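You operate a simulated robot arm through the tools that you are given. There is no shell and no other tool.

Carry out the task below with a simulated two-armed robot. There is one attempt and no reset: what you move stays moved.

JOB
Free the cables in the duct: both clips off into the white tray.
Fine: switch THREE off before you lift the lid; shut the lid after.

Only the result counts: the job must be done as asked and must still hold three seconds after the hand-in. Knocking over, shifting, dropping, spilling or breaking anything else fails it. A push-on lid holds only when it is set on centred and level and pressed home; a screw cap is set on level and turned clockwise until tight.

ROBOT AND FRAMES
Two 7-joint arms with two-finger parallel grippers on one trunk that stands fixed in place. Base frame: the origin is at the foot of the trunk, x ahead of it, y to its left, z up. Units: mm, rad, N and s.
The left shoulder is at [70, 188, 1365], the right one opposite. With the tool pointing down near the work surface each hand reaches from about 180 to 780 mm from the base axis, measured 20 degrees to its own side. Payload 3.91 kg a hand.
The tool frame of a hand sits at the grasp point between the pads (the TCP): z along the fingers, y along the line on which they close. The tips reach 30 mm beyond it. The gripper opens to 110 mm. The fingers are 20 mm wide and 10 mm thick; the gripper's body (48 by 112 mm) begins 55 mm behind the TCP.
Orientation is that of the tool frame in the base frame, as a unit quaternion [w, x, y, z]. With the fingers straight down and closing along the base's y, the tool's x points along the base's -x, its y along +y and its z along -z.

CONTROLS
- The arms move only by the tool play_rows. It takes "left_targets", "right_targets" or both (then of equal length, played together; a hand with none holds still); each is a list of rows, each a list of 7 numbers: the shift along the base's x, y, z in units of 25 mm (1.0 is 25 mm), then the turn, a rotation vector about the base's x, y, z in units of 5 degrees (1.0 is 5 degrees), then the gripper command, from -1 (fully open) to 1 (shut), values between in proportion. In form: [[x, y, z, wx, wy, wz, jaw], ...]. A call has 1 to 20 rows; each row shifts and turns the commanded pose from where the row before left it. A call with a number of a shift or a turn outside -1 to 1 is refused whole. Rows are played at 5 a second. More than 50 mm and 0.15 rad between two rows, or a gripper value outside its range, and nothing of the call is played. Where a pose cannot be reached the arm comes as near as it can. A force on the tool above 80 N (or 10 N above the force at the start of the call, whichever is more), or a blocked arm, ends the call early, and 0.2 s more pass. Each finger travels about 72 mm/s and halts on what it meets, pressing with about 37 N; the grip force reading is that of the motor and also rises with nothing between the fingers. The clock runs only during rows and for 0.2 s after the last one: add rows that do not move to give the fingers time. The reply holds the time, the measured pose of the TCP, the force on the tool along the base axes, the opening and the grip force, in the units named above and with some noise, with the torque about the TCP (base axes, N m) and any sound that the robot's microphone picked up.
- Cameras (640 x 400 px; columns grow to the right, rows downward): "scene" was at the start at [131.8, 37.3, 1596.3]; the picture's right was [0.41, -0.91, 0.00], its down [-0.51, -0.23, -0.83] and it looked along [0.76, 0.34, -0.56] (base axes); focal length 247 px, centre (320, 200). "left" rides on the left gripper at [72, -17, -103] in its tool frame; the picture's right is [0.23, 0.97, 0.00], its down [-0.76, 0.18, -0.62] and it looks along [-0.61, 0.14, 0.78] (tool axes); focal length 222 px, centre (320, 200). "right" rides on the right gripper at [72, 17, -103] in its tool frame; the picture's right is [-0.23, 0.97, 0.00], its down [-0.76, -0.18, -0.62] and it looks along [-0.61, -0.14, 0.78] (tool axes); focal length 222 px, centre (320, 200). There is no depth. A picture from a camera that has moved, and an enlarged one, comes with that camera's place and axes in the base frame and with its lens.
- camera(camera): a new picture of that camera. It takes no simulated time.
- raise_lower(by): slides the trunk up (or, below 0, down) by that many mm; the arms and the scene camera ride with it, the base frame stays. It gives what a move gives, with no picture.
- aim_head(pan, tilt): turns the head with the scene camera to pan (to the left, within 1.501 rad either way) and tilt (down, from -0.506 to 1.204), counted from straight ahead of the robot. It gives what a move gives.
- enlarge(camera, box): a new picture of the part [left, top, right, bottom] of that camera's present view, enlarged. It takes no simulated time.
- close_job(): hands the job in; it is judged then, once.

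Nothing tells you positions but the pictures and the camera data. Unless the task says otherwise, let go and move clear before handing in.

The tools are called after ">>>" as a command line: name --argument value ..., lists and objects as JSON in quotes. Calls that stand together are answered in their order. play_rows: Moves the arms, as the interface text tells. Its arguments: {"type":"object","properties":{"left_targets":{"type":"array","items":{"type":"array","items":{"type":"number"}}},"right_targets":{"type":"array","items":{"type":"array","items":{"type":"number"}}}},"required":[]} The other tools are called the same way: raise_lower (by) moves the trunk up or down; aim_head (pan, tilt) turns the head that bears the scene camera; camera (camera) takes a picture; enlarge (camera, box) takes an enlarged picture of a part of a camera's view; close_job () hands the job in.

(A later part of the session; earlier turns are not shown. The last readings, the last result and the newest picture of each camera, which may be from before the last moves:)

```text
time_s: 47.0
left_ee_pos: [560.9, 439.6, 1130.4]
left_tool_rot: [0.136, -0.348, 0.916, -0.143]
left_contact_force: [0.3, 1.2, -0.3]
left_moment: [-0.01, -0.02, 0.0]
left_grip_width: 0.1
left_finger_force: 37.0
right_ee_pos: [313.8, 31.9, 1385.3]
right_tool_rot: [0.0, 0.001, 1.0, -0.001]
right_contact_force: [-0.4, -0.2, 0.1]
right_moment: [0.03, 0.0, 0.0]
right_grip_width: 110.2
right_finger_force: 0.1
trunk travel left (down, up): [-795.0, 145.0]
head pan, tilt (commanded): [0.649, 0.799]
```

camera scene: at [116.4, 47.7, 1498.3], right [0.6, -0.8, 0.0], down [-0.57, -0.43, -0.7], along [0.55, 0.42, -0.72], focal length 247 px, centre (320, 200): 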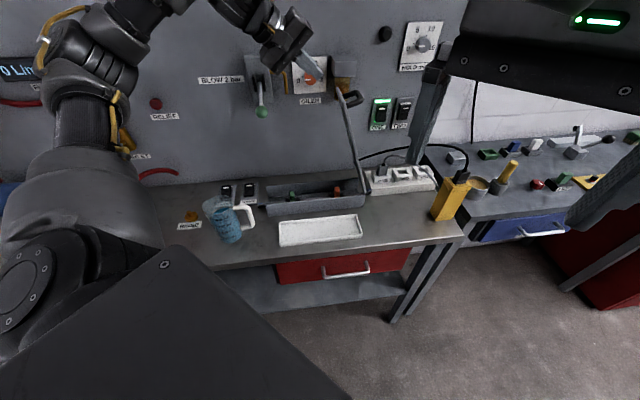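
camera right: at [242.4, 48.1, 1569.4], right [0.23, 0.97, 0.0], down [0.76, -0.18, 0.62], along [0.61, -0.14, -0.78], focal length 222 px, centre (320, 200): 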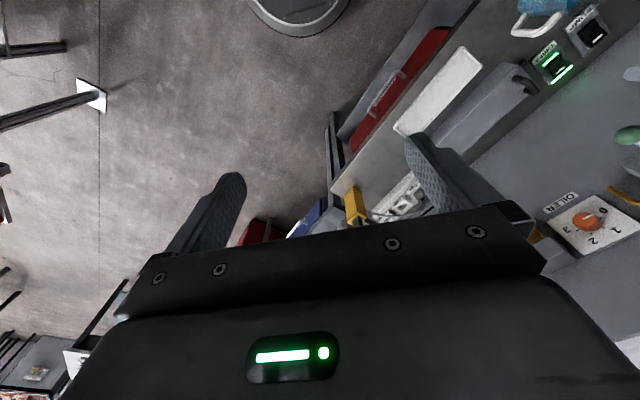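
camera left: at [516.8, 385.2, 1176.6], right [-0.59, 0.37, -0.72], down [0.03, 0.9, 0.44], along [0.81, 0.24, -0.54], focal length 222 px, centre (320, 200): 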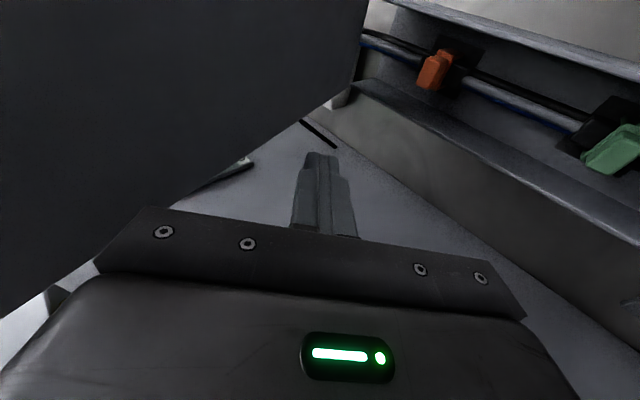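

Reducing the yaw freed the motion, so the hand-roll limit is what blocked it. I'll straighten the hand to vertical and then turn it the other way (yaw about −45°), so that the fingers close across the duct.

>>> play_rows --left_targets '[[-0.1, -0.1, 0.1, 0.394, 0.822, 0, 1], [-0.1, -0.1, 0.1, 0.394, 0.822, 0, 1], [-0.1, -0.1, 0.1, 0.394, 0.822, 0, 1], [-0.1, -0.1, 0.1, 0.394, 0.822, 0, 1], [-0.1, -0.1, 0.1, 0.394, 0.822, 0, 1], [0, 0, 0, 0, 0, -1, 1], [0, 0, 0, 0, 0, -1, 1], [0, 0, 0, 0, 0, -1, 1], [0, 0, 0, 0, 0, -1, 1], [0, 0, 0, 0, 0, -1, 1], [0, 0, 0, 0, 0, -1, 1], [0, 0, 0, 0, 0, 0, 1]]'

```text
time_s: 49.6
left_ee_pos: [549.5, 427.1, 1140.6]
left_tool_rot: [0.001, -0.1, 0.995, 0.0]
left_contact_force: [0.8, 0.8, 0.6]
left_moment: [0.0, 0.02, -0.01]
left_grip_width: 0.0
left_finger_force: 37.2
right_ee_pos: [314.7, 31.8, 1386.6]
right_tool_rot: [0.001, 0.0, 1.0, 0.0]
right_contact_force: [-0.3, -0.1, -0.3]
right_moment: [-0.04, -0.03, 0.01]
right_grip_width: 110.0
right_finger_force: 0.1
trunk travel left (down, up): [-795.0, 145.0]
head pan, tilt (commanded): [0.649, 0.799]
```

>>> play_rows --left_targets '[[0, 0, 0, 0, 0, -1, 1], [0, 0, 0, 0, 0, -1, 1], [0, 0, 0, 0, 0, -1, 1], [0, 0, 0, 0, 0, -1, 1], [0, 0, 0, 0, 0, -1, 1], [0, 0, 0, 0, 0, -1, 1], [0, 0, 0, 0, 0, -1, 1], [0, 0, 0, 0, 0, -1, 1], [0, 0, 0, 0, 0, -1, 1], [0, 0, 0, 0, 0, -1, 1], [0, 0, 0, 0, 0, -1, 1], [0, 0, 0, 0, 0, -0.3, 1], [0, 0, 0, 0, 0, 0, 1]]'

>>> camera --camera "left"

>>> enlarge --camera "scene" --box '[200, 50, 420, 230]'

```text
time_s: 52.4
left_ee_pos: [548.8, 427.0, 1141.2]
left_tool_rot: [0.0, 0.383, 0.924, 0.001]
left_contact_force: [0.0, -0.1, -0.4]
left_moment: [-0.03, -0.01, 0.02]
left_grip_width: 0.2
left_finger_force: 37.3
right_ee_pos: [315.4, 32.3, 1385.2]
right_tool_rot: [0.0, 0.0, 1.0, 0.0]
right_contact_force: [0.1, -0.4, -0.3]
right_moment: [-0.01, -0.02, -0.02]
right_grip_width: 110.1
right_finger_force: 0.0
trunk travel left (down, up): [-795.0, 145.0]
head pan, tilt (commanded): [0.649, 0.799]
```

```text
taken
camera left: at [486.4, 466.1, 1244.5], right [0.53, 0.85, 0.0], down [0.66, -0.41, 0.62], along [0.53, -0.33, -0.78], focal length 222 px, centre (320, 200)
```

left: 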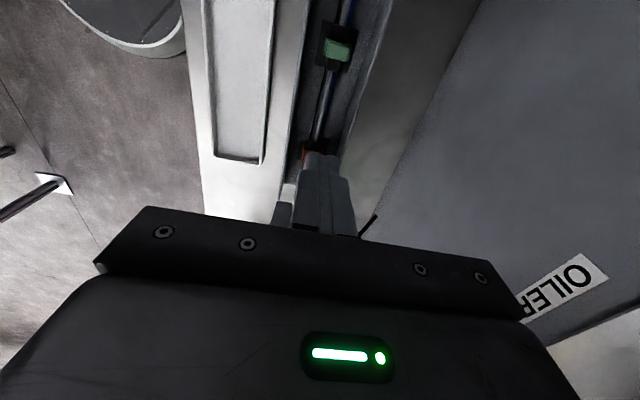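

```text
2.22 times, centred on (310, 140) of scene
camera zoom: at [115.2, 49.6, 1498.4], right [0.6, -0.8, 0.0], down [-0.57, -0.43, -0.7], along [0.56, 0.42, -0.72], focal length 548 px, centre (342, 333)
```

zoom: 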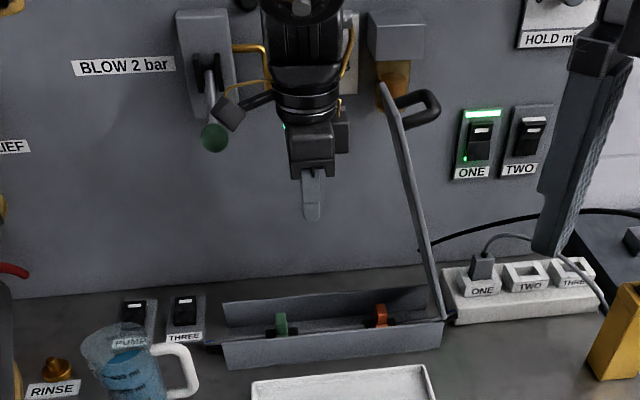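

The turn worked. Now I'll lean the hand 30° left in this yaw and push the lid with the fingertips.

>>> play_rows --left_targets '[[0.1, 0, -0.4, -0.707, -0.707, 0, 1], [0.1, 0, -0.4, -0.707, -0.707, 0, 1], [0, 0, -0.4, -0.707, -0.707, 0, 1], [0, 0, -0.4, -0.707, -0.707, 0, 1], [0, 0, -0.4, -0.707, -0.707, 0, 1], [0, 0, -0.4, -0.707, -0.707, 0, 1], [0, 0, 0, 0, 0, 0, 1]]'

>>> camera --camera "left"

>>> enlarge --camera "scene" --box '[200, 50, 420, 230]'

```text
time_s: 54.0
left_ee_pos: [554.4, 425.5, 1081.6]
left_tool_rot: [0.239, 0.368, 0.893, -0.098]
left_contact_force: [-1.0, 0.3, 0.2]
left_moment: [0.03, -0.02, 0.02]
left_grip_width: 0.3
left_finger_force: 37.1
right_ee_pos: [314.9, 31.3, 1385.7]
right_tool_rot: [-0.001, 0.0, 1.0, 0.0]
right_contact_force: [-0.1, 0.2, -1.0]
right_moment: [0.01, 0.0, -0.03]
right_grip_width: 109.9
right_finger_force: 0.0
trunk travel left (down, up): [-795.0, 145.0]
head pan, tilt (commanded): [0.649, 0.799]
```

```text
taken
camera left: at [461.9, 495.2, 1134.5], right [0.55, 0.83, -0.11], down [0.37, -0.12, 0.92], along [0.75, -0.55, -0.37], focal length 222 px, centre (320, 200)
```

left: 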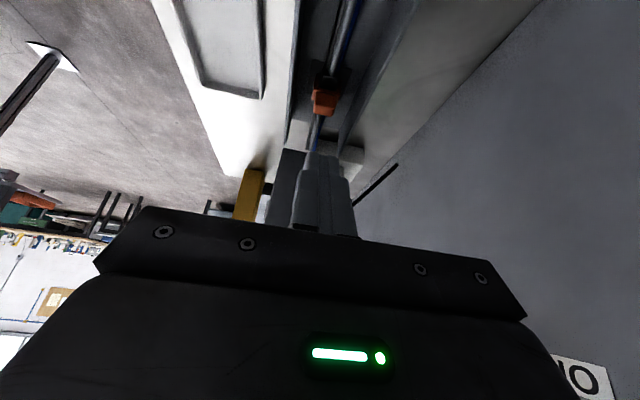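

```text
2.22 times, centred on (310, 140) of scene
camera zoom: at [115.3, 49.1, 1498.4], right [0.6, -0.8, 0.0], down [-0.57, -0.43, -0.7], along [0.56, 0.42, -0.72], focal length 548 px, centre (342, 333)
```

zoom: 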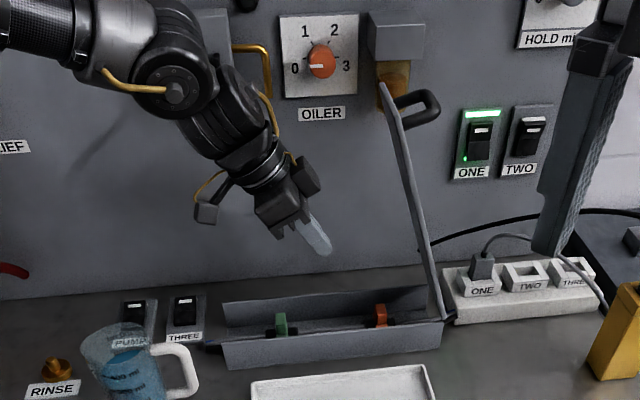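

>>> play_rows --left_targets '[[0.7, -0.7, 0, 0, 0, 0, 1], [0.7, -0.7, 0, 0, 0, 0, 1], [0.7, -0.7, 0, 0, 0, 0, 1], [0.7, -0.7, 0, 0, 0, 0, 1], [0.28, -0.28, 0, 0, 0, 0, 1], [0.28, -0.28, 0, 0, 0, 0, 1], [0, 0, 0, 0, 0, 0, 1]]'

>>> enlarge --camera "scene" --box '[200, 50, 420, 230]'

```text
time_s: 55.6
left_ee_pos: [638.5, 342.7, 1080.5]
left_tool_rot: [0.238, 0.369, 0.893, -0.099]
left_contact_force: [-1.0, 0.3, -1.2]
left_moment: [-0.02, -0.02, -0.01]
left_grip_width: 0.1
left_finger_force: 37.3
right_ee_pos: [316.0, 32.0, 1386.2]
right_tool_rot: [0.0, 0.001, 1.0, 0.0]
right_contact_force: [-0.7, -0.2, -0.9]
right_moment: [-0.01, 0.01, 0.03]
right_grip_width: 110.0
right_finger_force: 0.1
trunk travel left (down, up): [-795.0, 145.0]
head pan, tilt (commanded): [0.649, 0.799]
```

```text
2.22 times, centred on (310, 140) of scene
camera zoom: at [115.3, 49.5, 1498.4], right [0.6, -0.8, 0.0], down [-0.57, -0.43, -0.7], along [0.56, 0.42, -0.72], focal length 548 px, centre (342, 333)
```

zoom: 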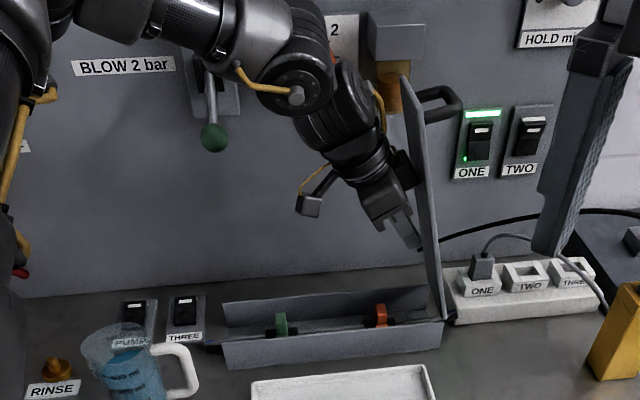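

The lid is moving with very little force. I'll keep pushing to a little past vertical.

>>> play_rows --left_targets '[[0.28, -0.28, 0, 0, 0, 0, 1], [0.28, -0.28, 0, 0, 0, 0, 1], [0.28, -0.28, 0, 0, 0, 0, 1], [0.28, -0.28, 0, 0, 0, 0, 1], [0, 0, 0, 0, 0, 0, 1]]'

>>> camera --camera "scene"

>>> camera --camera "left"

```text
time_s: 56.8
left_ee_pos: [665.0, 315.2, 1080.0]
left_tool_rot: [0.238, 0.369, 0.893, -0.099]
left_contact_force: [0.3, 0.5, -0.6]
left_moment: [0.01, 0.01, -0.01]
left_grip_width: 0.0
left_finger_force: 37.5
right_ee_pos: [314.8, 31.0, 1385.6]
right_tool_rot: [0.0, 0.0, 1.0, 0.0]
right_contact_force: [-0.2, 0.4, 0.8]
right_moment: [0.0, 0.02, -0.04]
right_grip_width: 110.0
right_finger_force: 0.1
trunk travel left (down, up): [-795.0, 145.0]
head pan, tilt (commanded): [0.649, 0.799]
```

```text
taken
camera scene: at [115.1, 49.7, 1498.4], right [0.6, -0.8, 0.0], down [-0.57, -0.43, -0.7], along [0.56, 0.42, -0.72], focal length 247 px, centre (320, 200)
```

scene: 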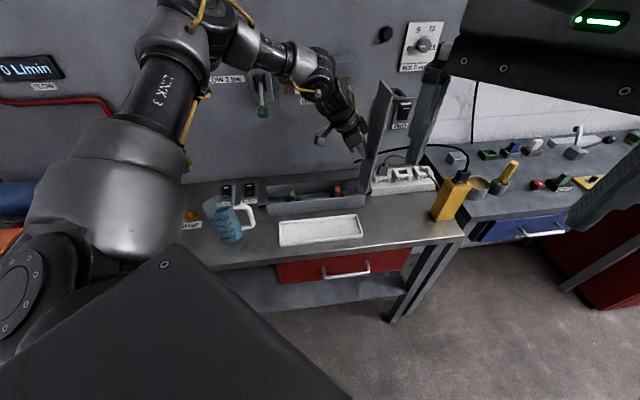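

```text
taken
camera left: at [574.0, 384.0, 1134.4], right [0.55, 0.83, -0.11], down [0.37, -0.12, 0.92], along [0.75, -0.55, -0.37], focal length 222 px, centre (320, 200)
```

left: 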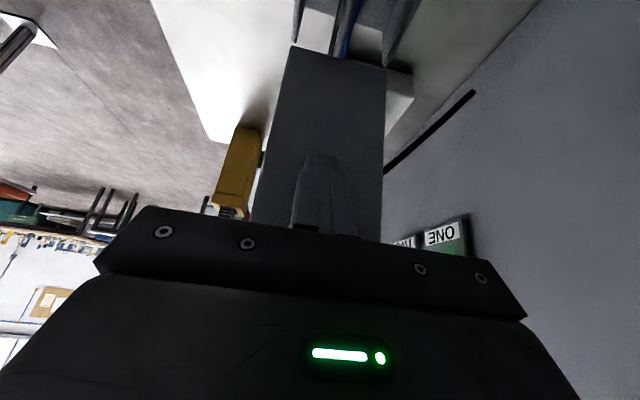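

>>> enlarge --camera "scene" --box '[250, 50, 450, 220]'

```text
2.35 times, centred on (350, 135) of scene
camera zoom: at [115.1, 49.7, 1498.4], right [0.6, -0.8, 0.0], down [-0.57, -0.43, -0.7], along [0.56, 0.42, -0.72], focal length 581 px, centre (249, 353)
```

zoom: 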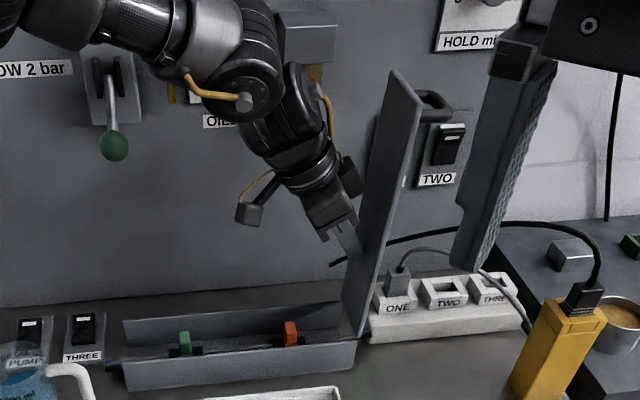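

The lid stands at about 93° and stays there. I'll back the hand off to the left, straighten it and take a close look at the green clip.

>>> play_rows --left_targets '[[-0.8, 0.8, 0, 0, 0, 0, 1], [-0.8, 0.8, 0, 0, 0, 0, 1], [-0.8, 0.8, 0, 0.707, 0.707, 0, 1], [-0.8, 0.8, 0, 0.707, 0.707, 0, 1], [-0.8, 0.8, 0, 0.707, 0.707, 0, 1], [-0.8, 0.8, 0, 0.707, 0.707, 0, 1], [-0.5, 0.5, 0, 0.707, 0.707, 0, 0.5], [-0.4, 0.4, 0, 0.707, 0.707, 0, 0], [0, 0, 0, 0, 0, 0, 0]]'

>>> camera --camera "left"

>>> camera --camera "scene"

```text
time_s: 58.8
left_ee_pos: [523.7, 457.5, 1081.8]
left_tool_rot: [-0.001, 0.382, 0.924, 0.001]
left_contact_force: [0.6, 0.1, 0.5]
left_moment: [0.0, -0.02, -0.04]
left_grip_width: 54.9
left_finger_force: 0.1
right_ee_pos: [315.4, 30.9, 1385.4]
right_tool_rot: [0.001, 0.0, 1.0, 0.0]
right_contact_force: [0.5, 0.3, -0.2]
right_moment: [-0.03, 0.04, 0.04]
right_grip_width: 110.1
right_finger_force: 0.0
trunk travel left (down, up): [-795.0, 145.0]
head pan, tilt (commanded): [0.649, 0.799]
```

```text
taken
camera left: at [460.3, 497.2, 1184.4], right [0.53, 0.85, 0.0], down [0.66, -0.41, 0.62], along [0.53, -0.33, -0.78], focal length 222 px, centre (320, 200)
```

left: 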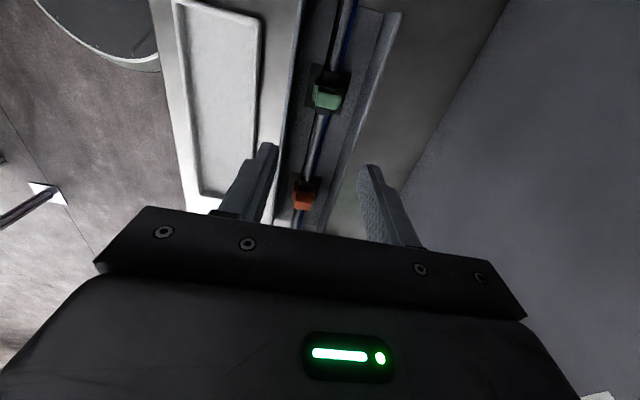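

```text
taken
camera scene: at [115.0, 49.9, 1498.4], right [0.6, -0.8, 0.0], down [-0.57, -0.43, -0.7], along [0.56, 0.42, -0.72], focal length 247 px, centre (320, 200)
```

scene: 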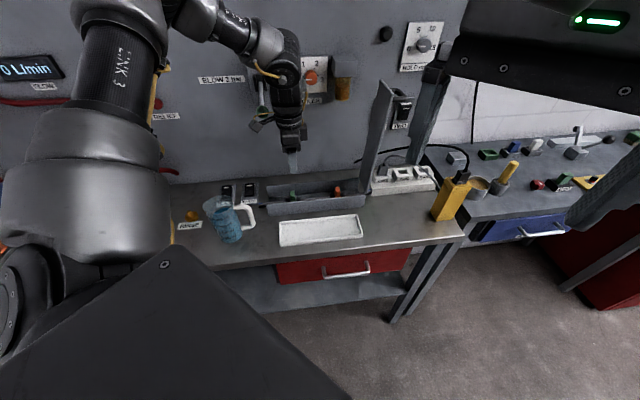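

>>> enlarge --camera "left" --box '[280, 40, 400, 120]'

>>> enlarge --camera "left" --box '[260, 140, 360, 220]'

>>> enlarge --camera "scene" --box '[270, 165, 370, 225]'

```text
5.00 times, centred on (340, 80) of left
camera zoom: at [460.3, 497.2, 1184.4], right [0.53, 0.85, 0.0], down [0.66, -0.41, 0.62], along [0.53, -0.33, -0.78], focal length 1111 px, centre (220, 800)
```

zoom: 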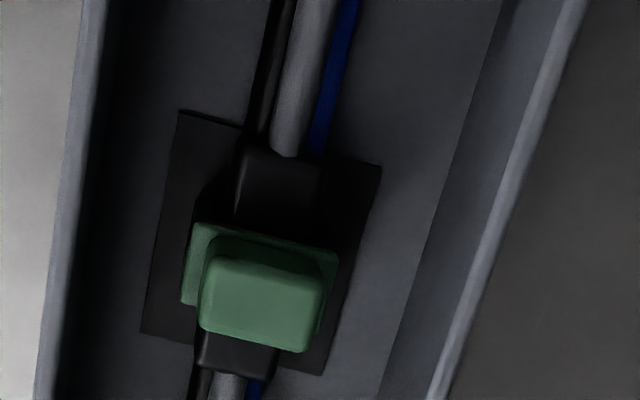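

```text
5.00 times, centred on (310, 180) of left
camera zoom: at [460.3, 497.2, 1184.4], right [0.53, 0.85, 0.0], down [0.66, -0.41, 0.62], along [0.53, -0.33, -0.78], focal length 1111 px, centre (370, 300)
```

zoom: 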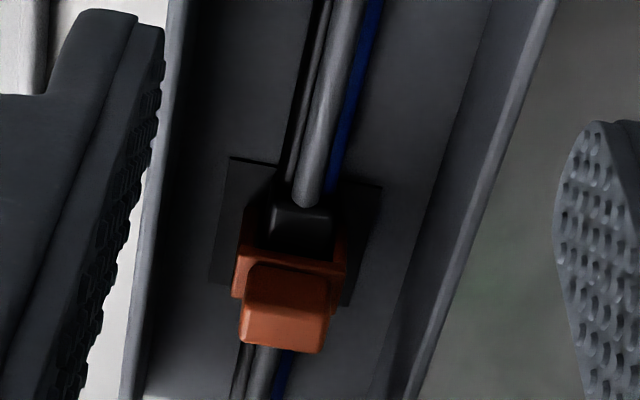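

```text
6.40 times, centred on (320, 195) of scene
camera zoom: at [115.0, 49.9, 1498.4], right [0.6, -0.8, 0.0], down [-0.57, -0.43, -0.7], along [0.56, 0.42, -0.72], focal length 1580 px, centre (320, 232)
```

zoom: 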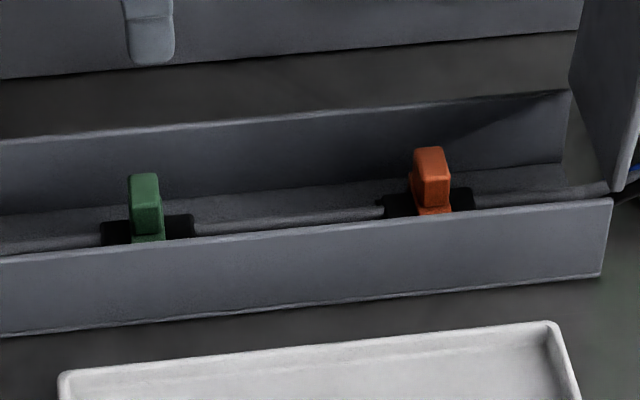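

The green clip has a head about 26 mm (across) by 14 mm, at about (520,469) with its top at z≈935 and shoulders at z≈905. I'll come down over it with the fingers open 50 mm and stop just above to check alignment.

>>> play_rows --left_targets '[[-0.068, 0.224, -0.97, 0, 0, 0, 0.09], [-0.068, 0.224, -0.97, 0, 0, 0, 0.09], [0, 0, -0.97, 0, 0, 0, 0.09], [0, 0, -0.97, 0, 0, 0, 0.09], [0, 0, -0.6, 0, 0, 0, 0.09], [0, 0, 0, 0, 0, 0, 0.09]]'

>>> camera --camera "left"

>>> enlarge --camera "scene" --box '[240, 110, 380, 225]'

```text
time_s: 60.2
left_ee_pos: [520.2, 467.3, 971.2]
left_tool_rot: [0.0, 0.382, 0.924, 0.0]
left_contact_force: [0.3, -0.5, 0.6]
left_moment: [-0.04, 0.0, -0.01]
left_grip_width: 50.3
left_finger_force: 0.0
right_ee_pos: [314.6, 30.7, 1386.2]
right_tool_rot: [0.0, 0.0, 1.0, 0.0]
right_contact_force: [-1.1, 1.1, 0.2]
right_moment: [-0.03, 0.01, -0.03]
right_grip_width: 110.1
right_finger_force: 0.1
trunk travel left (down, up): [-795.0, 145.0]
head pan, tilt (commanded): [0.649, 0.799]
```

```text
taken
camera left: at [457.4, 507.4, 1072.7], right [0.53, 0.85, 0.0], down [0.66, -0.41, 0.62], along [0.53, -0.33, -0.78], focal length 222 px, centre (320, 200)
```

left: 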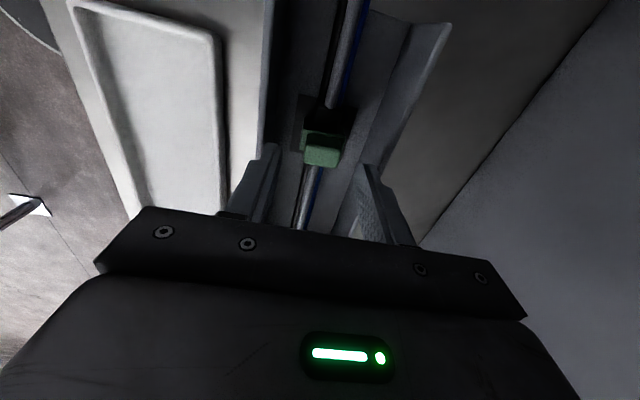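

```text
3.48 times, centred on (310, 168) of scene
camera zoom: at [114.8, 49.2, 1498.4], right [0.6, -0.8, 0.0], down [-0.57, -0.43, -0.7], along [0.56, 0.42, -0.72], focal length 858 px, centre (355, 313)
```

zoom: 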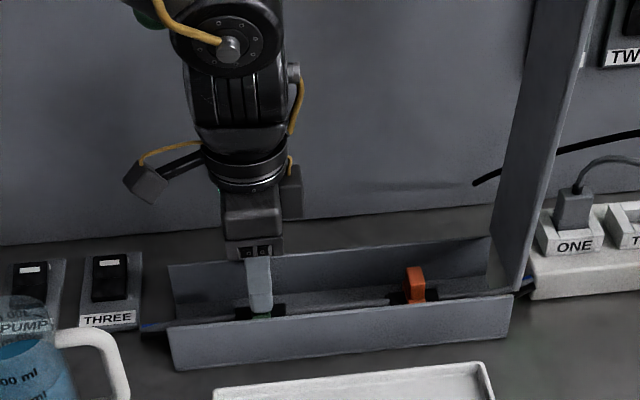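

>>> enlarge --camera "left" --box '[250, 90, 390, 190]'

>>> play_rows --left_targets '[[-0.03, 0.085, -0.5, 0, 0, 0, 0.09], [0, 0, -0.5, 0, 0, 0, 0.09], [0, 0, -0.24, 0, 0, 0, 0.09], [0, 0, 0, 0, 0, 0, 0.09]]'

>>> camera --camera "left"

>>> enlarge --camera "left" --box '[250, 110, 390, 210]'

```text
4.00 times, centred on (320, 140) of left
camera zoom: at [457.4, 507.4, 1072.7], right [0.53, 0.85, 0.0], down [0.66, -0.41, 0.62], along [0.53, -0.33, -0.78], focal length 888 px, centre (320, 440)
```

zoom: 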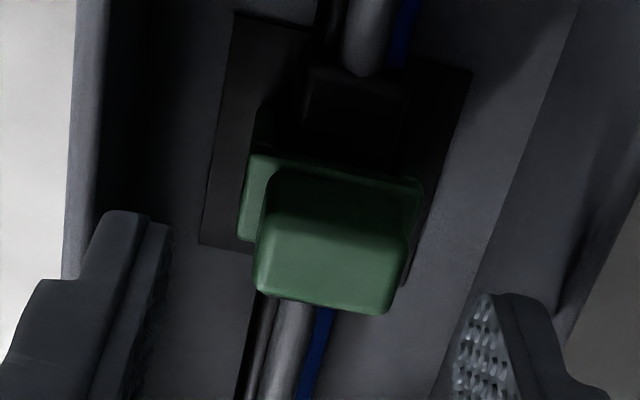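

```text
time_s: 61.2
left_ee_pos: [520.0, 470.9, 937.4]
left_tool_rot: [0.0, 0.382, 0.924, 0.001]
left_contact_force: [-1.1, -0.1, -0.9]
left_moment: [0.01, -0.03, -0.01]
left_grip_width: 49.7
left_finger_force: 0.1
right_ee_pos: [314.8, 32.4, 1385.5]
right_tool_rot: [0.0, 0.0, 1.0, 0.0]
right_contact_force: [-0.2, 0.1, 0.0]
right_moment: [-0.02, -0.01, 0.03]
right_grip_width: 110.0
right_finger_force: 0.0
trunk travel left (down, up): [-795.0, 145.0]
head pan, tilt (commanded): [0.649, 0.799]
```

```text
taken
camera left: at [456.9, 510.2, 1041.3], right [0.53, 0.85, 0.0], down [0.66, -0.41, 0.62], along [0.53, -0.33, -0.78], focal length 222 px, centre (320, 200)
```

left: 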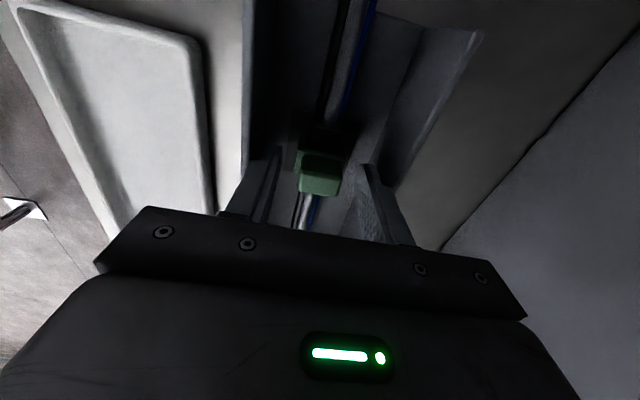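

```text
4.00 times, centred on (320, 160) of left
camera zoom: at [456.9, 510.2, 1041.3], right [0.53, 0.85, 0.0], down [0.66, -0.41, 0.62], along [0.53, -0.33, -0.78], focal length 888 px, centre (320, 360)
```

zoom: 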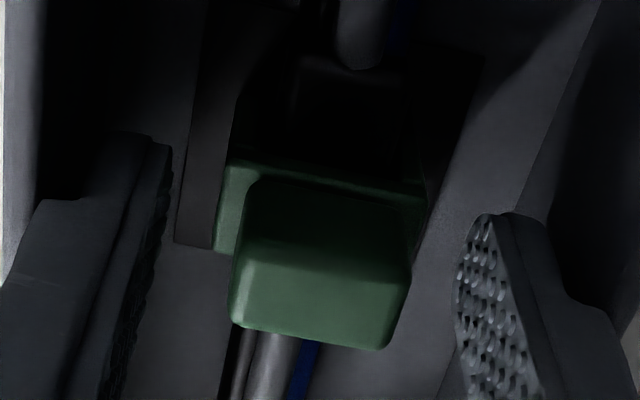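

The head is centred between the fingers. Closing on it.

>>> play_rows --left_targets '[[0, 0, 0, 0, 0, 0, 0.4], [0, 0, 0, 0, 0, 0, 1], [0, 0, 0, 0, 0, 0, 1], [0, 0, 0, 0, 0, 0, 1]]'

>>> enlarge --camera "left" --box '[250, 110, 390, 210]'

```text
time_s: 62.2
left_ee_pos: [519.8, 471.4, 938.5]
left_tool_rot: [0.001, 0.382, 0.924, 0.0]
left_contact_force: [0.2, -0.4, 0.6]
left_moment: [0.01, 0.01, 0.01]
left_grip_width: 32.2
left_finger_force: 37.5
right_ee_pos: [315.5, 31.6, 1385.6]
right_tool_rot: [0.0, -0.001, 1.0, -0.001]
right_contact_force: [-0.6, 0.7, -0.6]
right_moment: [0.03, 0.01, -0.02]
right_grip_width: 110.2
right_finger_force: 0.0
trunk travel left (down, up): [-795.0, 145.0]
head pan, tilt (commanded): [0.649, 0.799]
```

```text
4.00 times, centred on (320, 160) of left
camera zoom: at [456.9, 510.1, 1041.5], right [0.53, 0.85, 0.0], down [0.66, -0.41, 0.62], along [0.53, -0.33, -0.78], focal length 888 px, centre (320, 360)
```

zoom: 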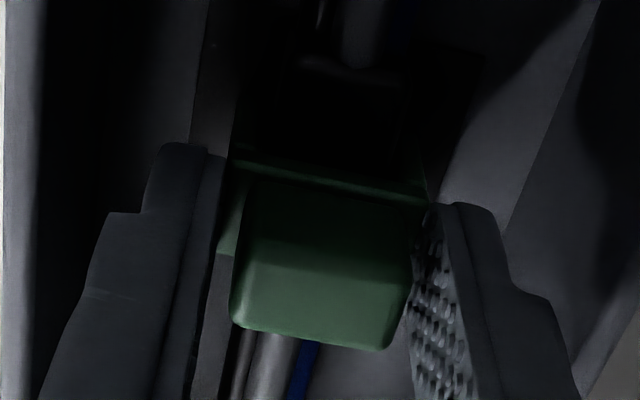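

The fingers stopped at 32 mm, so they are likely on the wider shoulder. I'll reopen, rise 8 mm and grip the head itself.

>>> play_rows --left_targets '[[0, 0, 0, 0, 0, 0, 0.2], [0, 0, 0.32, 0, 0, 0, 0.2], [0, 0, 0, 0, 0, 0, 0.6], [0, 0, 0, 0, 0, 0, 1], [0, 0, 0, 0, 0, 0, 1], [0, 0, 0, 0, 0, 0, 1]]'

>>> enlarge --camera "left" --box '[250, 110, 390, 210]'

```text
time_s: 63.6
left_ee_pos: [520.2, 469.9, 946.5]
left_tool_rot: [0.001, 0.383, 0.924, 0.001]
left_contact_force: [-0.1, -0.4, 0.0]
left_moment: [-0.01, 0.01, 0.0]
left_grip_width: 24.3
left_finger_force: 36.6
right_ee_pos: [314.9, 31.6, 1386.6]
right_tool_rot: [0.0, 0.0, 1.0, 0.0]
right_contact_force: [-0.1, -0.2, -0.2]
right_moment: [0.0, 0.01, 0.01]
right_grip_width: 109.9
right_finger_force: 0.1
trunk travel left (down, up): [-795.0, 145.0]
head pan, tilt (commanded): [0.649, 0.799]
```

```text
4.00 times, centred on (320, 160) of left
camera zoom: at [457.1, 510.2, 1049.2], right [0.53, 0.85, 0.0], down [0.66, -0.41, 0.62], along [0.53, -0.33, -0.78], focal length 888 px, centre (320, 360)
```

zoom: 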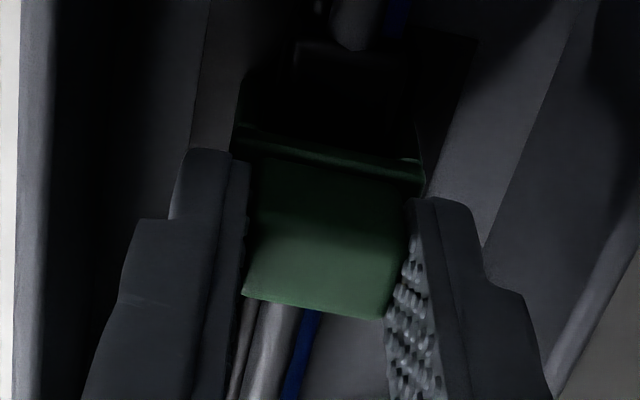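

Good: 24 mm, on the head. I'll pull straight up gently.

>>> play_rows --left_targets '[[0, 0, 0.15, 0, 0, 0, 1], [0, 0, 0.15, 0, 0, 0, 1], [0, 0, 0.15, 0, 0, 0, 1], [0, 0, 0, 0, 0, 0, 1]]'

>>> enlarge --camera "left" --box '[250, 110, 390, 210]'

>>> enlarge --camera "scene" --box '[240, 150, 360, 225]'

```text
time_s: 64.6
left_ee_pos: [519.0, 470.1, 958.3]
left_tool_rot: [0.001, 0.383, 0.924, 0.001]
left_contact_force: [0.4, -0.8, 0.0]
left_moment: [-0.01, -0.02, -0.03]
left_grip_width: 24.4
left_finger_force: 36.9
right_ee_pos: [315.8, 31.9, 1385.9]
right_tool_rot: [0.0, 0.0, 1.0, 0.0]
right_contact_force: [-0.3, -0.1, 0.0]
right_moment: [-0.03, -0.02, 0.0]
right_grip_width: 109.9
right_finger_force: 0.0
trunk travel left (down, up): [-795.0, 145.0]
head pan, tilt (commanded): [0.649, 0.799]
```

```text
4.00 times, centred on (320, 160) of left
camera zoom: at [457.2, 510.0, 1060.9], right [0.53, 0.85, 0.0], down [0.66, -0.41, 0.62], along [0.53, -0.33, -0.78], focal length 888 px, centre (320, 360)
```

zoom: 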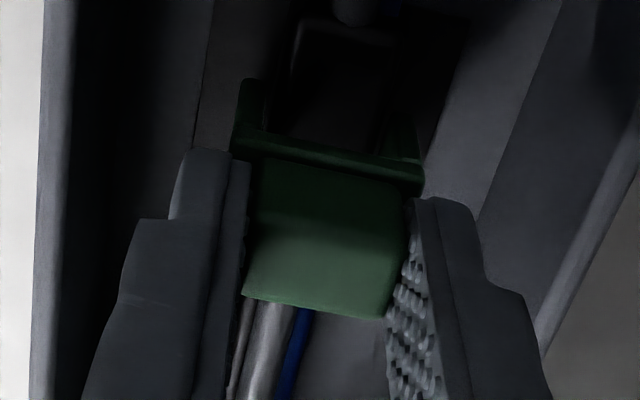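

```text
5.33 times, centred on (300, 188) of scene
camera zoom: at [115.3, 49.7, 1498.4], right [0.6, -0.8, 0.0], down [-0.57, -0.43, -0.7], along [0.56, 0.42, -0.72], focal length 1316 px, centre (427, 267)
```

zoom: 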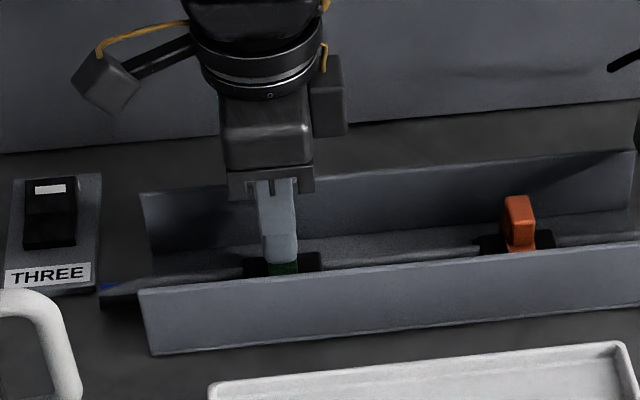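

The green clip comes off freely. I'll lift it clear of the duct walls.

>>> play_rows --left_targets '[[0, 0, 0.6, 0, 0, 0, 1], [0, 0, 0.8, 0, 0, 0, 1], [0, 0, 0.8, 0, 0, 0, 1], [0, 0, 0.8, 0, 0, 0, 1], [0, 0, 0, 0, 0, 0, 1]]'

>>> camera --camera "left"

>>> enlarge --camera "scene" --box '[230, 110, 390, 250]'

```text
time_s: 65.8
left_ee_pos: [519.6, 469.9, 1032.4]
left_tool_rot: [0.0, 0.383, 0.924, 0.002]
left_contact_force: [-0.1, -0.7, 0.0]
left_moment: [0.0, 0.01, 0.02]
left_grip_width: 24.5
left_finger_force: 36.5
right_ee_pos: [315.6, 32.3, 1385.8]
right_tool_rot: [0.0, 0.0, 1.0, 0.0]
right_contact_force: [0.2, 0.3, 0.3]
right_moment: [0.0, 0.03, 0.02]
right_grip_width: 110.1
right_finger_force: 0.1
trunk travel left (down, up): [-795.0, 145.0]
head pan, tilt (commanded): [0.649, 0.799]
```

```text
taken
camera left: at [456.6, 509.8, 1135.9], right [0.53, 0.85, 0.0], down [0.66, -0.41, 0.62], along [0.53, -0.33, -0.78], focal length 222 px, centre (320, 200)
```

left: 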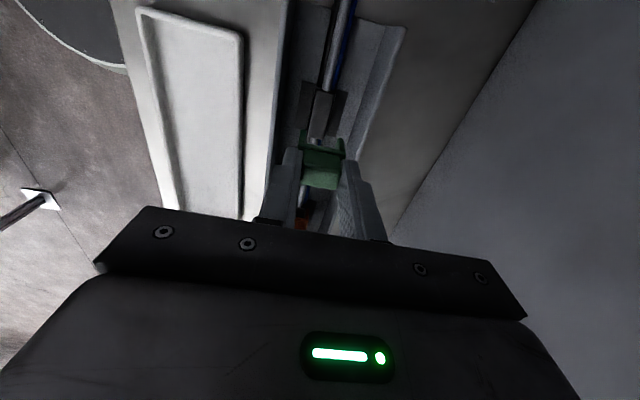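

```text
2.86 times, centred on (310, 180) of scene
camera zoom: at [115.4, 49.8, 1498.3], right [0.6, -0.8, 0.0], down [-0.57, -0.43, -0.7], along [0.56, 0.42, -0.72], focal length 705 px, centre (349, 257)
```

zoom: 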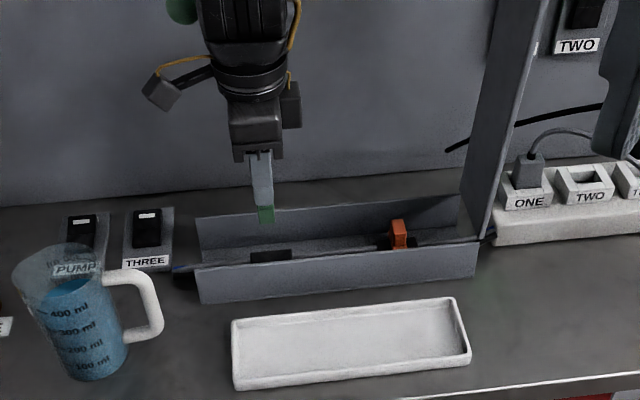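

The green clip is held and clear. Moving over the tray.

>>> play_rows --left_targets '[[-0.537, -0.818, 0, 0, 0, 0, 1], [-0.537, -0.818, 0, 0, 0, 0, 1], [-0.537, -0.818, 0, 0, 0, 0, 1], [-0.537, -0.818, 0, 0, 0, 0, 1], [-0.537, -0.818, 0, 0, 0, 0, 1], [0, 0, 0, 0, 0, 0, 1]]'

>>> camera --camera "left"

>>> enlarge --camera "scene" --box '[230, 110, 390, 250]'

```text
time_s: 67.2
left_ee_pos: [452.6, 368.9, 1033.1]
left_tool_rot: [0.001, 0.382, 0.924, 0.001]
left_contact_force: [-0.5, 0.0, -0.7]
left_moment: [0.01, 0.03, 0.01]
left_grip_width: 24.5
left_finger_force: 37.1
right_ee_pos: [316.1, 32.4, 1385.9]
right_tool_rot: [0.0, 0.0, 1.0, 0.0]
right_contact_force: [0.1, 0.6, -0.3]
right_moment: [-0.01, -0.02, 0.0]
right_grip_width: 110.2
right_finger_force: 0.1
trunk travel left (down, up): [-795.0, 145.0]
head pan, tilt (commanded): [0.649, 0.799]
```

```text
taken
camera left: at [389.5, 408.3, 1136.5], right [0.53, 0.85, 0.0], down [0.66, -0.41, 0.62], along [0.53, -0.33, -0.78], focal length 222 px, centre (320, 200)
```

left: 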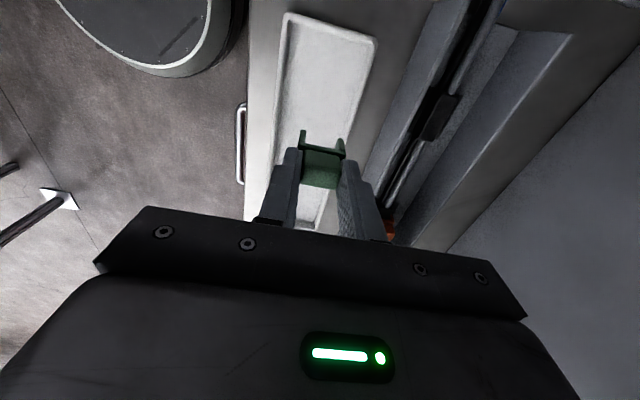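

```text
2.86 times, centred on (310, 180) of scene
camera zoom: at [115.5, 50.1, 1498.3], right [0.6, -0.8, 0.0], down [-0.57, -0.43, -0.7], along [0.56, 0.42, -0.72], focal length 705 px, centre (349, 257)
```

zoom: 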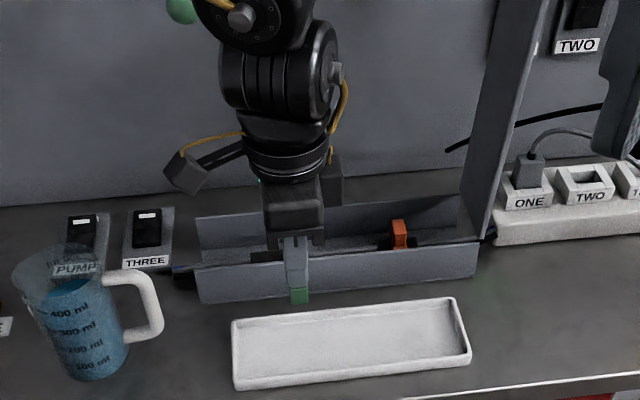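

>>> play_rows --left_targets '[[0, 0, -0.76, 0, 0, 0, 1], [0, 0, -0.76, 0, 0, 0, 1], [0, 0, -0.76, 0, 0, 0, 1], [0, 0, -0.6, 0, 0, 0, 1], [0, 0, 0, 0, 0, 0, 1]]'

>>> enlarge --camera "scene" --box '[270, 180, 370, 250]'

>>> enlarge --camera "left" --box '[240, 80, 420, 220]'

```text
time_s: 68.4
left_ee_pos: [451.9, 369.2, 960.7]
left_tool_rot: [0.001, 0.383, 0.924, 0.001]
left_contact_force: [-0.4, -1.0, -0.6]
left_moment: [0.02, 0.0, 0.0]
left_grip_width: 24.2
left_finger_force: 36.8
right_ee_pos: [314.3, 32.4, 1385.8]
right_tool_rot: [0.0, 0.001, 1.0, 0.001]
right_contact_force: [-0.6, 0.4, 0.0]
right_moment: [0.02, -0.02, -0.01]
right_grip_width: 109.9
right_finger_force: 0.1
trunk travel left (down, up): [-795.0, 145.0]
head pan, tilt (commanded): [0.649, 0.799]
```

```text
5.71 times, centred on (320, 215) of scene
camera zoom: at [115.0, 49.6, 1498.4], right [0.6, -0.8, 0.0], down [-0.57, -0.43, -0.7], along [0.56, 0.42, -0.72], focal length 1410 px, centre (320, 114)
```

zoom: 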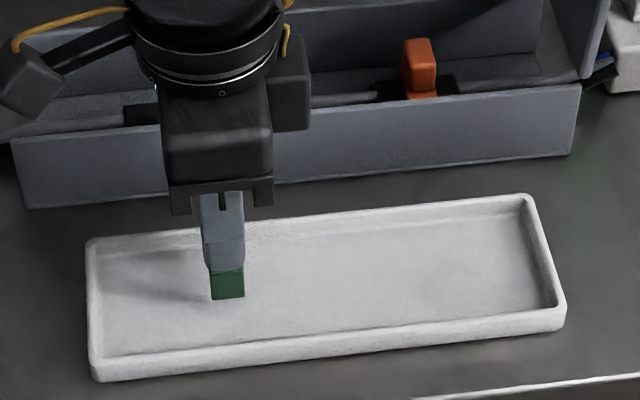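

```text
2.86 times, centred on (330, 150) of left
camera zoom: at [389.1, 408.2, 1063.8], right [0.53, 0.85, 0.0], down [0.66, -0.41, 0.62], along [0.53, -0.33, -0.78], focal length 635 px, centre (291, 343)
```

zoom: 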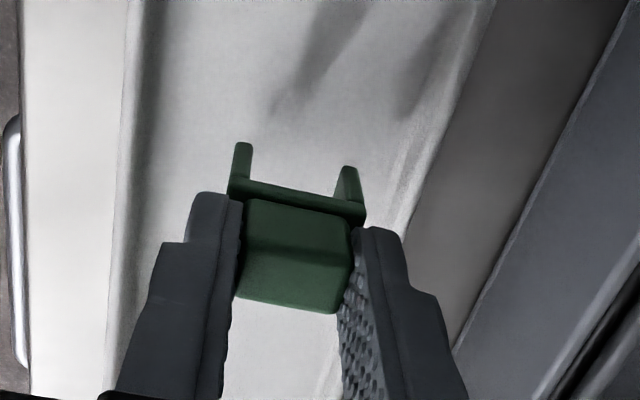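

>>> play_rows --left_targets '[[0, 0, -0.2, 0, 0, 0, 1], [0, 0, -0.1, 0, 0, 0, 1], [0, 0, -0.1, 0, 0, 0, 1], [0, 0, 0, 0, 0, 0, 1]]'

>>> enlarge --camera "scene" --box '[270, 180, 370, 250]'

>>> enlarge --camera "left" --box '[240, 80, 420, 220]'

```text
time_s: 69.4
left_ee_pos: [453.3, 368.6, 951.1]
left_tool_rot: [0.0, 0.383, 0.924, 0.001]
left_contact_force: [-0.6, 0.9, -0.4]
left_moment: [0.02, -0.03, 0.02]
left_grip_width: 24.4
left_finger_force: 37.2
right_ee_pos: [315.2, 31.4, 1386.1]
right_tool_rot: [0.001, -0.001, 1.0, 0.001]
right_contact_force: [0.1, 0.8, -0.5]
right_moment: [-0.02, 0.02, -0.01]
right_grip_width: 110.2
right_finger_force: 0.0
trunk travel left (down, up): [-795.0, 145.0]
head pan, tilt (commanded): [0.649, 0.799]
```

```text
5.71 times, centred on (320, 215) of scene
camera zoom: at [115.3, 49.7, 1498.4], right [0.6, -0.8, 0.0], down [-0.57, -0.43, -0.7], along [0.56, 0.42, -0.72], focal length 1410 px, centre (320, 114)
```

zoom: 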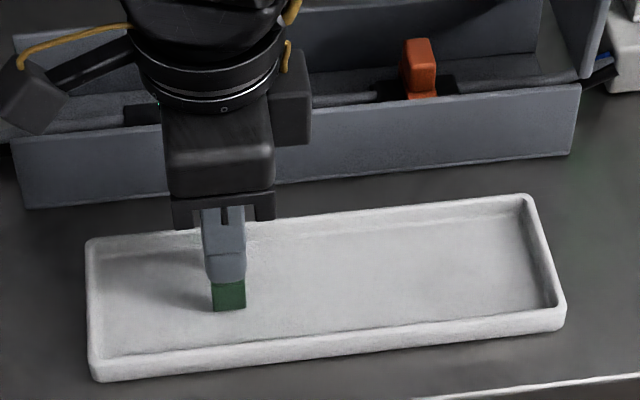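

```text
2.86 times, centred on (330, 150) of left
camera zoom: at [389.6, 407.9, 1053.7], right [0.53, 0.85, 0.0], down [0.66, -0.41, 0.62], along [0.53, -0.33, -0.78], focal length 635 px, centre (291, 343)
```

zoom: 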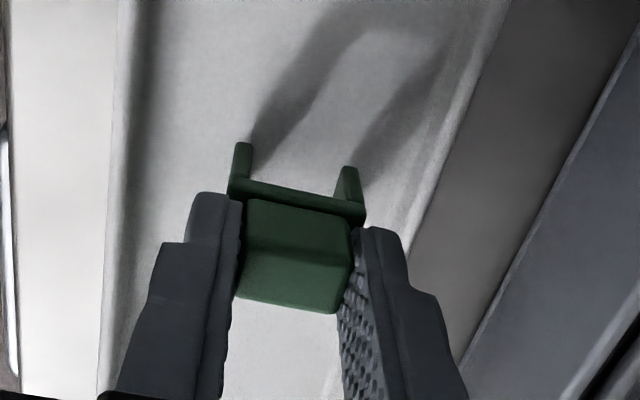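

>>> play_rows --left_targets '[[0, 0, -0.08, 0, 0, 0, 1], [0, 0, -0.08, 0, 0, 0, 1], [0, 0, 0, 0, 0, 0, 1]]'

>>> enlarge --camera "left" --box '[240, 80, 420, 220]'

```text
time_s: 70.2
left_ee_pos: [452.2, 369.0, 947.7]
left_tool_rot: [0.0, 0.382, 0.924, 0.001]
left_contact_force: [-0.5, 0.2, 2.7]
left_moment: [-0.01, 0.06, -0.01]
left_grip_width: 24.5
left_finger_force: 37.4
right_ee_pos: [315.6, 32.4, 1385.6]
right_tool_rot: [0.001, 0.0, 1.0, 0.0]
right_contact_force: [0.0, -0.2, -0.2]
right_moment: [0.0, -0.01, 0.01]
right_grip_width: 109.6
right_finger_force: 0.0
trunk travel left (down, up): [-795.0, 145.0]
head pan, tilt (commanded): [0.649, 0.799]
```

```text
2.86 times, centred on (330, 150) of left
camera zoom: at [389.4, 408.0, 1050.2], right [0.53, 0.85, 0.0], down [0.66, -0.41, 0.62], along [0.53, -0.33, -0.78], focal length 635 px, centre (291, 343)
```

zoom: 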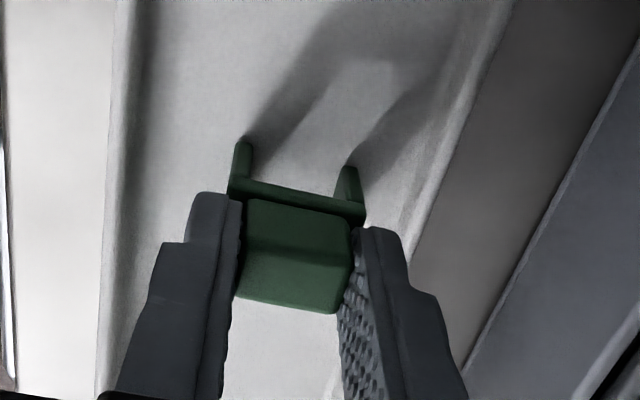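

The legs touch the tray floor (2.7 N). Releasing and rising.

>>> play_rows --left_targets '[[0, 0, 0, 0, 0, 0, 0.45], [0, 0, 0, 0, 0, 0, 0.2], [0, 0, 0, 0, 0, 0, 0.09], [0, 0, 0.4, 0, 0, 0, 0.09], [0, 0, 1, 0, 0, 0, 0.09], [0, 0, 1, 0, 0, 0, 0.09], [0, 0, 1, 0, 0, 0, 0.09], [0, 0, 0, 0, 0, 0, 0.09]]'

>>> camera --camera "left"

>>> enlarge --camera "scene" --box '[230, 110, 410, 250]'

```text
time_s: 72.0
left_ee_pos: [453.1, 369.4, 1032.5]
left_tool_rot: [0.0, 0.382, 0.924, 0.001]
left_contact_force: [0.5, -0.2, -0.6]
left_moment: [-0.02, 0.03, 0.03]
left_grip_width: 50.0
left_finger_force: 0.1
right_ee_pos: [314.4, 33.0, 1386.6]
right_tool_rot: [0.0, 0.0, 1.0, 0.0]
right_contact_force: [0.4, -0.5, 0.5]
right_moment: [0.0, -0.02, 0.01]
right_grip_width: 109.9
right_finger_force: 0.1
trunk travel left (down, up): [-795.0, 145.0]
head pan, tilt (commanded): [0.649, 0.799]
```

```text
taken
camera left: at [390.1, 408.5, 1135.1], right [0.53, 0.85, 0.0], down [0.66, -0.41, 0.62], along [0.53, -0.33, -0.78], focal length 222 px, centre (320, 200)
```

left: 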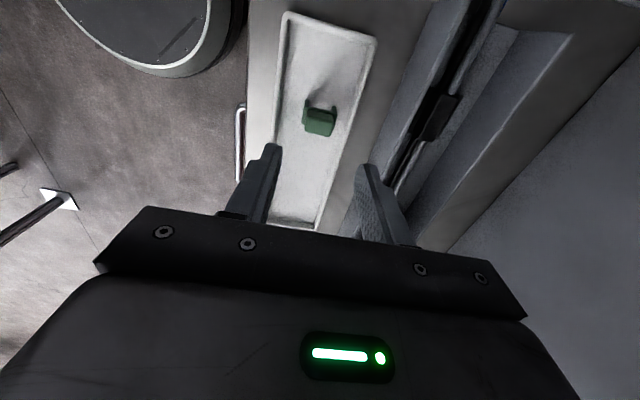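

```text
2.86 times, centred on (320, 180) of scene
camera zoom: at [115.4, 49.7, 1498.3], right [0.6, -0.8, 0.0], down [-0.57, -0.43, -0.7], along [0.56, 0.42, -0.72], focal length 705 px, centre (320, 257)
```

zoom: 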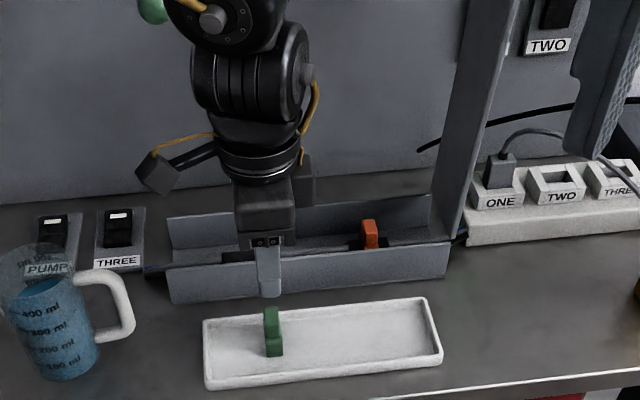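

The green clip stands in the tray. Now to the orange one, around (625,364).

>>> play_rows --left_targets '[[0.98, -0.02, 0.1, 0, 0, 0, 0.09], [0.98, -0.02, 0.1, 0, 0, 0, 0.09], [0.98, -0.02, 0.1, 0, 0, 0, 0.09], [0.98, -0.02, 0, 0, 0, 0, 0.09], [0.98, -0.02, 0, 0, 0, 0, 0.09], [0.98, -0.02, 0, 0, 0, 0, 0.09], [0.98, -0.02, 0, 0, 0, 0, 0.09], [0, 0, 0, 0, 0, 0, 0.09]]'

>>> camera --camera "left"

>>> enlarge --camera "scene" --box '[250, 70, 430, 230]'

```text
time_s: 73.8
left_ee_pos: [598.7, 375.6, 1049.1]
left_tool_rot: [0.002, 0.382, 0.924, 0.0]
left_contact_force: [-0.5, -0.6, 0.4]
left_moment: [0.01, 0.03, 0.01]
left_grip_width: 50.0
left_finger_force: 0.1
left hand out of reach, approached as far as the arm can: row 6, 7
right_ee_pos: [315.5, 32.0, 1386.1]
right_tool_rot: [0.0, 0.0, 1.0, 0.0]
right_contact_force: [-0.3, 0.5, 0.2]
right_moment: [0.0, -0.02, 0.0]
right_grip_width: 109.9
right_finger_force: 0.1
trunk travel left (down, up): [-795.0, 145.0]
head pan, tilt (commanded): [0.649, 0.799]
```

```text
taken
camera left: at [536.1, 415.5, 1152.5], right [0.53, 0.85, 0.0], down [0.66, -0.41, 0.62], along [0.53, -0.33, -0.78], focal length 222 px, centre (320, 200)
```

left: 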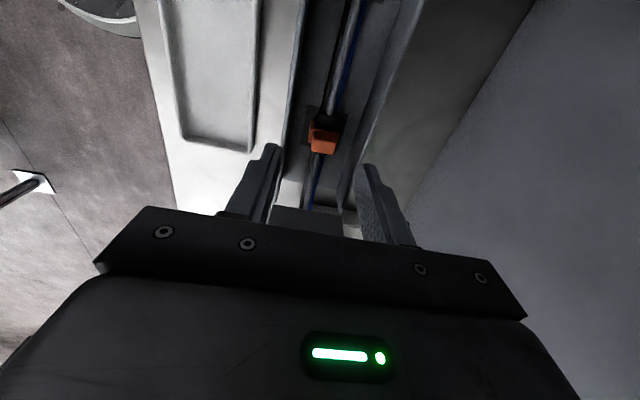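

```text
2.50 times, centred on (340, 150) of scene
camera zoom: at [115.4, 49.4, 1498.4], right [0.6, -0.8, 0.0], down [-0.57, -0.43, -0.7], along [0.56, 0.42, -0.72], focal length 617 px, centre (270, 325)
```

zoom: 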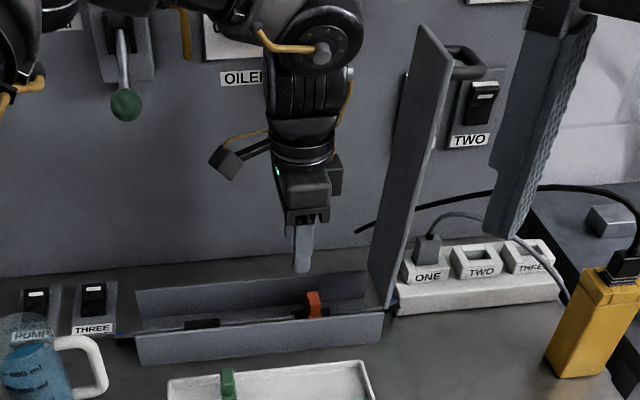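

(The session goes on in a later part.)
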